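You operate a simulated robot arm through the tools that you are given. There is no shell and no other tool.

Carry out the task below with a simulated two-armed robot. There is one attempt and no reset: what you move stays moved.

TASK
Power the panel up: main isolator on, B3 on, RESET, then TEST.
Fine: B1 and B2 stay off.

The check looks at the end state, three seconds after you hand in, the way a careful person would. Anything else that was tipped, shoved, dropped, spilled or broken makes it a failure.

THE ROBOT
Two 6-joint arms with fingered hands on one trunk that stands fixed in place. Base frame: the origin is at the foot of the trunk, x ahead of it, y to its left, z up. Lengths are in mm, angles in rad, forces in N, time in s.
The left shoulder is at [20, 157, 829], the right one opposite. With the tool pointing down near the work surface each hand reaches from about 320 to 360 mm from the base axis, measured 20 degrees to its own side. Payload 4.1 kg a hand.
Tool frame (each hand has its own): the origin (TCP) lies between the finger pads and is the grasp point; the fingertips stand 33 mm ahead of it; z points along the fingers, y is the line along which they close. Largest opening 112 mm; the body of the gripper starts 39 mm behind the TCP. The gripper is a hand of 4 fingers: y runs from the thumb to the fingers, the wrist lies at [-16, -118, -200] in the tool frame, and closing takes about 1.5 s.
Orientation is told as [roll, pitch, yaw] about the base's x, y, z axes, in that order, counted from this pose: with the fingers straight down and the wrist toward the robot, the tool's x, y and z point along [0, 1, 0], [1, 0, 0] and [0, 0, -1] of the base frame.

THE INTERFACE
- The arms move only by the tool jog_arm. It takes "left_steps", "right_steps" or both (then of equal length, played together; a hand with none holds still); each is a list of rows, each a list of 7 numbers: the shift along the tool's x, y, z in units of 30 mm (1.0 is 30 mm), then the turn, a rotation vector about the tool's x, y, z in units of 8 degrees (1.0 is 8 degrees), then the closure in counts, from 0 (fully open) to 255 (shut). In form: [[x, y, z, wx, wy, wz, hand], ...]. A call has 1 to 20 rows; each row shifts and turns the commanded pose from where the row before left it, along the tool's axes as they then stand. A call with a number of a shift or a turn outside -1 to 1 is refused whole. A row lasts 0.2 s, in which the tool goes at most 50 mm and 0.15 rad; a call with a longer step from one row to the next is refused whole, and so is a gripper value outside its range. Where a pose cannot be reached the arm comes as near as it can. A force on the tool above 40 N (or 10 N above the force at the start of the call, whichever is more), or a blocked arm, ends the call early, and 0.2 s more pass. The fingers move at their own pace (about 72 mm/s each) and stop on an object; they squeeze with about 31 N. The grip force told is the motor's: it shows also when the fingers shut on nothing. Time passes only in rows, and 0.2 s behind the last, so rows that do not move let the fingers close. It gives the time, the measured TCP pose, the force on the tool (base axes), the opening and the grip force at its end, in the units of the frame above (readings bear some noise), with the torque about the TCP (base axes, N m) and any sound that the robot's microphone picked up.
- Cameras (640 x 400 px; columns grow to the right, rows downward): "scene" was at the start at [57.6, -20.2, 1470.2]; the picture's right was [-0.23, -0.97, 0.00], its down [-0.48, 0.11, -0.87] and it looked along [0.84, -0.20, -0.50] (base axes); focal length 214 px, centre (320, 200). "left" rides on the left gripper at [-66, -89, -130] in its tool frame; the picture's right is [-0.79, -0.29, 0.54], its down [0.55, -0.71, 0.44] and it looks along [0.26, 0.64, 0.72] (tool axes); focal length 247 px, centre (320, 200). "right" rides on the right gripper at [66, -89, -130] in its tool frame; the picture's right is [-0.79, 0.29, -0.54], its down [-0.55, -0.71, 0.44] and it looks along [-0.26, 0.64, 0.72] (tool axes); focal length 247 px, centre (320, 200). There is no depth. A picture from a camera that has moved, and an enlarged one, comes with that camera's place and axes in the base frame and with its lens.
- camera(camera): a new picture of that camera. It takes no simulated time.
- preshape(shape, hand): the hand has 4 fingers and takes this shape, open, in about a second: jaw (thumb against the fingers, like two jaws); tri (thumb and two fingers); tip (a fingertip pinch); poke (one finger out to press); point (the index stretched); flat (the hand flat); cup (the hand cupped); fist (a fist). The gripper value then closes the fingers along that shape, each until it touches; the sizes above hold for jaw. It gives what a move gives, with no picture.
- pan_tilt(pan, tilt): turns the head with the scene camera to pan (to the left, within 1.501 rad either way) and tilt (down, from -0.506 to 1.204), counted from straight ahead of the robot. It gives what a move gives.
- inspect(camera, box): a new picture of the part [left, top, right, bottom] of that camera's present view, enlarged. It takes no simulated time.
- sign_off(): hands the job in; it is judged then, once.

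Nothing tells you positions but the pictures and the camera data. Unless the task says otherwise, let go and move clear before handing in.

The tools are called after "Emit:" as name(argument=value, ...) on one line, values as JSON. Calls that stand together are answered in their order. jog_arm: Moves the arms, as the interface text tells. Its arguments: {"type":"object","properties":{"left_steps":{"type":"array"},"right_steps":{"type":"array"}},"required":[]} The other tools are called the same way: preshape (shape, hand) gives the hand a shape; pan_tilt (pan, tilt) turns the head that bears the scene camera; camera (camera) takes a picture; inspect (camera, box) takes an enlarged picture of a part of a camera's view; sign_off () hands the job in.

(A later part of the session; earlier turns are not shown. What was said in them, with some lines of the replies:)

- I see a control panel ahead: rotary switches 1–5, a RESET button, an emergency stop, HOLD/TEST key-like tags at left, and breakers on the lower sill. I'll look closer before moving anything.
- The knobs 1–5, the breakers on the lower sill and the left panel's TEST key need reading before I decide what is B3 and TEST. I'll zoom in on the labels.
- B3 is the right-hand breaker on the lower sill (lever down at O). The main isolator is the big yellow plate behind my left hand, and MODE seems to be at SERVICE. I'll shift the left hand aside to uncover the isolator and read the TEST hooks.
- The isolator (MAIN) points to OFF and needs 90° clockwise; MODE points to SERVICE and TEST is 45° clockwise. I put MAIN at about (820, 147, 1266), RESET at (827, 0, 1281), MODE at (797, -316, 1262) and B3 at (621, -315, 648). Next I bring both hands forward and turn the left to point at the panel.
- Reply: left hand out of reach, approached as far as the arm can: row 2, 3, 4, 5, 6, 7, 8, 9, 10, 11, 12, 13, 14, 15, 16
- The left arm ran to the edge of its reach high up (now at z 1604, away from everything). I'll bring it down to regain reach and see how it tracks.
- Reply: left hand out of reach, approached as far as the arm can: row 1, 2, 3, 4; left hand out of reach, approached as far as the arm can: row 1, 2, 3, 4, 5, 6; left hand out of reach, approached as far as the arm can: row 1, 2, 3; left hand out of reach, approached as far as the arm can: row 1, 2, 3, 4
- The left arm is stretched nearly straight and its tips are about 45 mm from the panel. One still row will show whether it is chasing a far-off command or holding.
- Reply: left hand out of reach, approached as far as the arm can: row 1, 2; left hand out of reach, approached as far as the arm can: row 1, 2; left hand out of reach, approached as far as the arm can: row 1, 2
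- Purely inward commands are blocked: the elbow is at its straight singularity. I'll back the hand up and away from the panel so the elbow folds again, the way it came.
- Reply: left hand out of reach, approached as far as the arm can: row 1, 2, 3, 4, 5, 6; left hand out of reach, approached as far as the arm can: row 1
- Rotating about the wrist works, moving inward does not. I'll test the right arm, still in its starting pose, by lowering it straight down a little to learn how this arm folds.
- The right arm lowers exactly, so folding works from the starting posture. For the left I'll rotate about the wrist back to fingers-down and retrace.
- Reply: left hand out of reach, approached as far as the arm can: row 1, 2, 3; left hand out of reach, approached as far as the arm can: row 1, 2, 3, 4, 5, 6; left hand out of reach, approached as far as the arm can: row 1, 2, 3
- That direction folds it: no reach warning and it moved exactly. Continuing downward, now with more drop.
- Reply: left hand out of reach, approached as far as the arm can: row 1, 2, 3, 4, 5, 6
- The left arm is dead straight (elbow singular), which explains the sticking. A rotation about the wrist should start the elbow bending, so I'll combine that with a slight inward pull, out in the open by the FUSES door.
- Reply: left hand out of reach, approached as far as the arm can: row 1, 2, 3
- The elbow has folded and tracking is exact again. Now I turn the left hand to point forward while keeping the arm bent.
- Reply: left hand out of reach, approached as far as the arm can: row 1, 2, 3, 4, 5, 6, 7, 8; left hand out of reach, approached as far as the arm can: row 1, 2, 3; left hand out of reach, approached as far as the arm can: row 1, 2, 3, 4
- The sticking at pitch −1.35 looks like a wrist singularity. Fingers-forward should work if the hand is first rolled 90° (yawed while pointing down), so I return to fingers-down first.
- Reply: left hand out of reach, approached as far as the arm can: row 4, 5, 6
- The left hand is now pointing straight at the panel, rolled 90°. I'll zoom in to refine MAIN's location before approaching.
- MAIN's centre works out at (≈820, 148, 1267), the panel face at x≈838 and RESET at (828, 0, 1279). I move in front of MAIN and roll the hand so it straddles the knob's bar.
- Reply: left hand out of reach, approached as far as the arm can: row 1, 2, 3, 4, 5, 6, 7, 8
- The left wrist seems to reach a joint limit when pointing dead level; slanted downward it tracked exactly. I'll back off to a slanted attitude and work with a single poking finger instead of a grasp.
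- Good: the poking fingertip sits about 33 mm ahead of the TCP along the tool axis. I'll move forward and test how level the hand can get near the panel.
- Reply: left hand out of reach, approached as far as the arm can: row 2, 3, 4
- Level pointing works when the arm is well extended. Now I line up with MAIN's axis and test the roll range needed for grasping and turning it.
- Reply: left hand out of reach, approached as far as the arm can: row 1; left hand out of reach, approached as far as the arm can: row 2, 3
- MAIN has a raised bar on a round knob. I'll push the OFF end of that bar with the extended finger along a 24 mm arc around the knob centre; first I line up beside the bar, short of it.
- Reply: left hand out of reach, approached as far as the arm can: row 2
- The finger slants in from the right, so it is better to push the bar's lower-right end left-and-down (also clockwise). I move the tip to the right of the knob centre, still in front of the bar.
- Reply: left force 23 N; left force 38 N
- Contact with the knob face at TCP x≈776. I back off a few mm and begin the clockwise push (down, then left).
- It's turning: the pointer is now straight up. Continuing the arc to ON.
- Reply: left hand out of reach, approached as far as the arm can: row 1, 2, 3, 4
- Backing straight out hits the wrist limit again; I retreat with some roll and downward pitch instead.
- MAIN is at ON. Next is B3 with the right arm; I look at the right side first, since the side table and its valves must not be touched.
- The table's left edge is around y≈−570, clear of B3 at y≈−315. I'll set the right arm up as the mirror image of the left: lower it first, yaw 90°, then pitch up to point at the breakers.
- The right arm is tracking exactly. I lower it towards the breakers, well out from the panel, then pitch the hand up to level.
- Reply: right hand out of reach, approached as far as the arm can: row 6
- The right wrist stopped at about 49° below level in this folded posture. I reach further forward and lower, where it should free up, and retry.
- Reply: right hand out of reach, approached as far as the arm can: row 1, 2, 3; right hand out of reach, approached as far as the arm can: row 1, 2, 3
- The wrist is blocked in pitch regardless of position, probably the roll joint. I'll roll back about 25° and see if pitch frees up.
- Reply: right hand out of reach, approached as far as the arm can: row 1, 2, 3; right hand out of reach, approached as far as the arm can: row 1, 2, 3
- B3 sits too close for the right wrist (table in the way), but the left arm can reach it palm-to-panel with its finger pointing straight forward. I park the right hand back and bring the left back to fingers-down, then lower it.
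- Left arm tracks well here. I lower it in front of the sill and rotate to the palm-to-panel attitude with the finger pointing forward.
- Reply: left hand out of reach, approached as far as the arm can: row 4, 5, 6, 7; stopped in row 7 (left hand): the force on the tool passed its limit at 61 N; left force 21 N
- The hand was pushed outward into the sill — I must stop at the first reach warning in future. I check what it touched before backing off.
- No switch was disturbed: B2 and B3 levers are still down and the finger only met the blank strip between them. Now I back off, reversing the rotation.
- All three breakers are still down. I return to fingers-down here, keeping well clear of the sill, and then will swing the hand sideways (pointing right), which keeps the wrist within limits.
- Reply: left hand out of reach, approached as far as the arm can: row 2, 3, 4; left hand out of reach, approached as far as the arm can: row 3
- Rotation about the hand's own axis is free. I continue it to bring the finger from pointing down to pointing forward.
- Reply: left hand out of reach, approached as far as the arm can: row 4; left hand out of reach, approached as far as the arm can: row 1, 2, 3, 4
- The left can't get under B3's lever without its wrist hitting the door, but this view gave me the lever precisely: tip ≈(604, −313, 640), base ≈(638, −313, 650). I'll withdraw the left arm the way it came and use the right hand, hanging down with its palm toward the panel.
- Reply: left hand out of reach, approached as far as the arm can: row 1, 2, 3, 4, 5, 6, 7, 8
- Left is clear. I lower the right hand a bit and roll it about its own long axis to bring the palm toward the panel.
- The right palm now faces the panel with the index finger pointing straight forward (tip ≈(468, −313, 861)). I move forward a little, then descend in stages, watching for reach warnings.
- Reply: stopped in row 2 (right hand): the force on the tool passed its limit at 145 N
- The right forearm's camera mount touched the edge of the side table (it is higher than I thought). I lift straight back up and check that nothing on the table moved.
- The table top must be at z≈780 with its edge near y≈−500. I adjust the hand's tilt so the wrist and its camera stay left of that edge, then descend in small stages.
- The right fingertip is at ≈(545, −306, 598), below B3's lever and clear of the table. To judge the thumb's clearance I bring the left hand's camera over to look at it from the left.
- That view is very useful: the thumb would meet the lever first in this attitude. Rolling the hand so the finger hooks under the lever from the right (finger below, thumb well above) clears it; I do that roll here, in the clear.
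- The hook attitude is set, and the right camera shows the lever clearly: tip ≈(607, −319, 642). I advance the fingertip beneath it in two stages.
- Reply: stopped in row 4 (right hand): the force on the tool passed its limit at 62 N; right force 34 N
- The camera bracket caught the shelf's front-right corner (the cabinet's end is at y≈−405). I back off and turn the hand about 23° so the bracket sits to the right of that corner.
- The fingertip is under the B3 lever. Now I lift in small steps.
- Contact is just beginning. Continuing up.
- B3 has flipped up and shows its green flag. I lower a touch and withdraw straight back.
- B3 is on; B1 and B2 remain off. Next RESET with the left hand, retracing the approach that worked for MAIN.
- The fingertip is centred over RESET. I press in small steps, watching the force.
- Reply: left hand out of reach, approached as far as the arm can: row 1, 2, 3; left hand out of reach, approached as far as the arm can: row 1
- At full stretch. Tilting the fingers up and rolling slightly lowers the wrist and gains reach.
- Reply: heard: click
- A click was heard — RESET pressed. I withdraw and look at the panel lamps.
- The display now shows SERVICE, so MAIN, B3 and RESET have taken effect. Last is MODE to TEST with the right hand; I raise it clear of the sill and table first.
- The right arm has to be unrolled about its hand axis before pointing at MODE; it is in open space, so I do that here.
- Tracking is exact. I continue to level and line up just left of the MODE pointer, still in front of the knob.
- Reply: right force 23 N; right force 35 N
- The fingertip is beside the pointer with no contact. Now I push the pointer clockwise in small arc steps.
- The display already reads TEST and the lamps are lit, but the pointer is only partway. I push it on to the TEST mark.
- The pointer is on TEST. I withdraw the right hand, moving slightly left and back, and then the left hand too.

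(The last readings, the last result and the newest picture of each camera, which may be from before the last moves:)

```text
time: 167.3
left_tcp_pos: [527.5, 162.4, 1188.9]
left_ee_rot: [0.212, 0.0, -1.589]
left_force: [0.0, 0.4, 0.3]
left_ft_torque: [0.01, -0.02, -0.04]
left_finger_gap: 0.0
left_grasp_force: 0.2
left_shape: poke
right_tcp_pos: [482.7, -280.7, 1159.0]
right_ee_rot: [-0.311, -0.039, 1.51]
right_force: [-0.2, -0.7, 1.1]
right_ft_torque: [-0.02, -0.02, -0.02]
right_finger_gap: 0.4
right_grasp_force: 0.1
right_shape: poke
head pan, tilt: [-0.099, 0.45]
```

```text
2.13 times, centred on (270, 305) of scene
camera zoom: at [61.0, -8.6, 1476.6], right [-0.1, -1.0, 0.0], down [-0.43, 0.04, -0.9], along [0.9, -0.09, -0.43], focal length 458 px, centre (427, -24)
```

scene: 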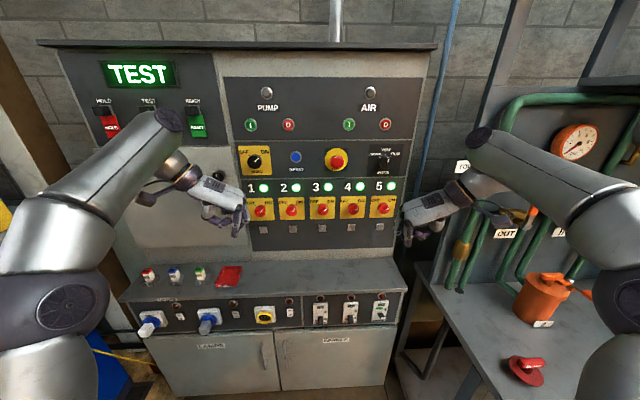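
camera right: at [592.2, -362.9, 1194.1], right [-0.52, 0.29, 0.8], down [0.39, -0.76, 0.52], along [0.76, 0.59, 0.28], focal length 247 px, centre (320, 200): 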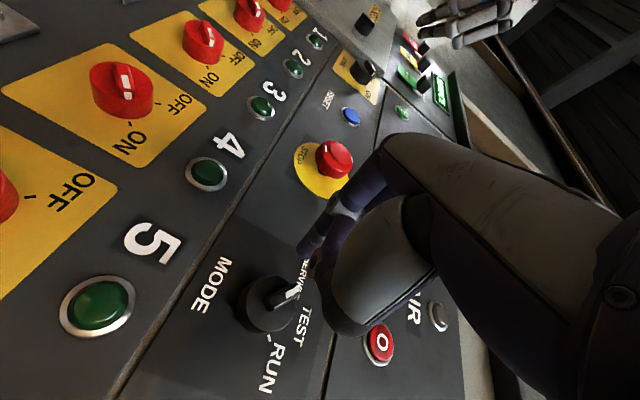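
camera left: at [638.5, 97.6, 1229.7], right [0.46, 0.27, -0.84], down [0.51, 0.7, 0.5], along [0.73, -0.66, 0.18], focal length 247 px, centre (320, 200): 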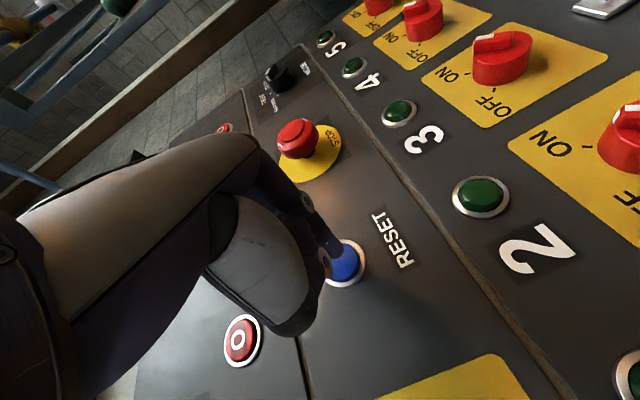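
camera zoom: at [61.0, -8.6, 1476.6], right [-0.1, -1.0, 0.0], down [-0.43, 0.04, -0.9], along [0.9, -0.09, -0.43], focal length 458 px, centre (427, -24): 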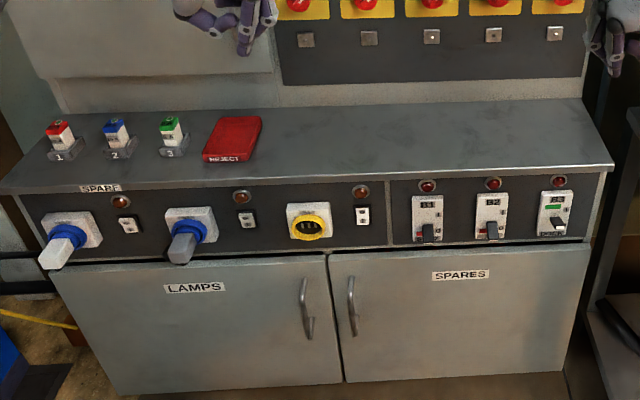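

Emit:
inspect(camera="scene", box=[355, 135, 415, 180])

Emit:
inspect(camera="scene", box=[300, 285, 400, 330])

Emit:
pan_tilt(pan=-0.6, tilt=0.6)

Emit:
camera(camera="scene")

```text
8.89 times, centred on (385, 158) of scene
camera zoom: at [61.0, -8.6, 1476.6], right [-0.1, -1.0, 0.0], down [-0.43, 0.04, -0.9], along [0.9, -0.09, -0.43], focal length 1906 px, centre (-258, 578)
```

zoom: 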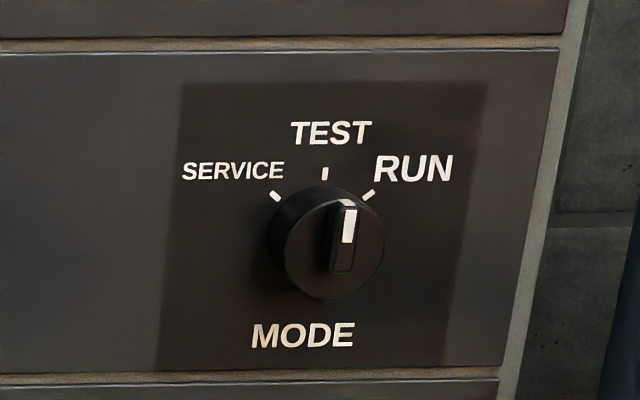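

```text
6.40 times, centred on (350, 308) of scene
camera zoom: at [61.0, -8.6, 1476.6], right [-0.1, -1.0, 0.0], down [-0.43, 0.04, -0.9], along [0.9, -0.09, -0.43], focal length 1373 px, centre (128, -488)
```

zoom: 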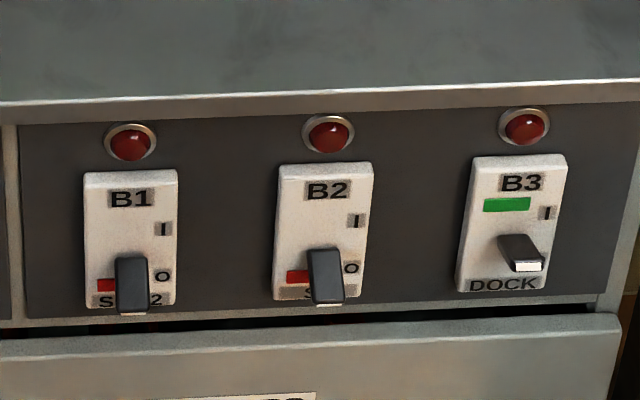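

```text
time: 168.2
left_tcp_pos: [527.3, 160.9, 1188.1]
left_ee_rot: [0.21, -0.002, -1.589]
left_force: [-0.1, -0.3, 0.0]
left_ft_torque: [-0.01, -0.01, 0.0]
left_finger_gap: 0.0
left_grasp_force: 0.0
left_shape: poke
right_tcp_pos: [481.6, -280.3, 1158.0]
right_ee_rot: [-0.311, -0.039, 1.51]
right_force: [-0.4, 0.4, 0.0]
right_ft_torque: [0.0, -0.03, 0.0]
right_finger_gap: 0.0
right_grasp_force: 0.1
right_shape: poke
head pan, tilt: [-0.6, 0.6]
```

```text
taken
```

scene: 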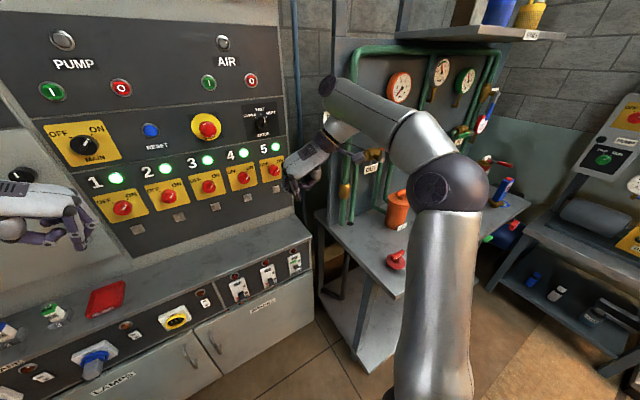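

MAIN is ON, B3 shows its green flag with the lever up, B1 and B2 are still off, and RESET has been pressed. MODE points at TEST, the display reads TEST, and both hands are clear with the table items in place. I hand in.

Emit:
sign_off()

```text
The job is handed in.
```

The panel is powered up and in TEST, and I have handed the job in.

- **MAIN isolator:** turned from OFF to ON.
- **B3:** lever up, showing its green flag. B1 and B2 are still down at O.
- **RESET:** pressed. I heard a click, and the display then lit up with SERVICE.
- **TEST:** I took this to mean the MODE knob, not the TEST tag hook on the left panel. The knob was turned from SERVICE to TEST. The display now reads TEST and lamps 1–5 are lit green.

While working on B3 I bumped three things:

- **Blank strip between B2 and B3:** the left finger pressed on it (about 61 N).
- **Side table edge:** the right hand's camera mount hit it (about 145 N).
- **Shelf's front-right corner:** the right camera bracket caught it (about 62 N).

In the pictures taken afterwards I saw nothing moved or damaged. The red valve and the mug were in place and upright after the table bump. In the very last picture an arm hid part of the table.

Both hands were clear of the panel at hand-in.
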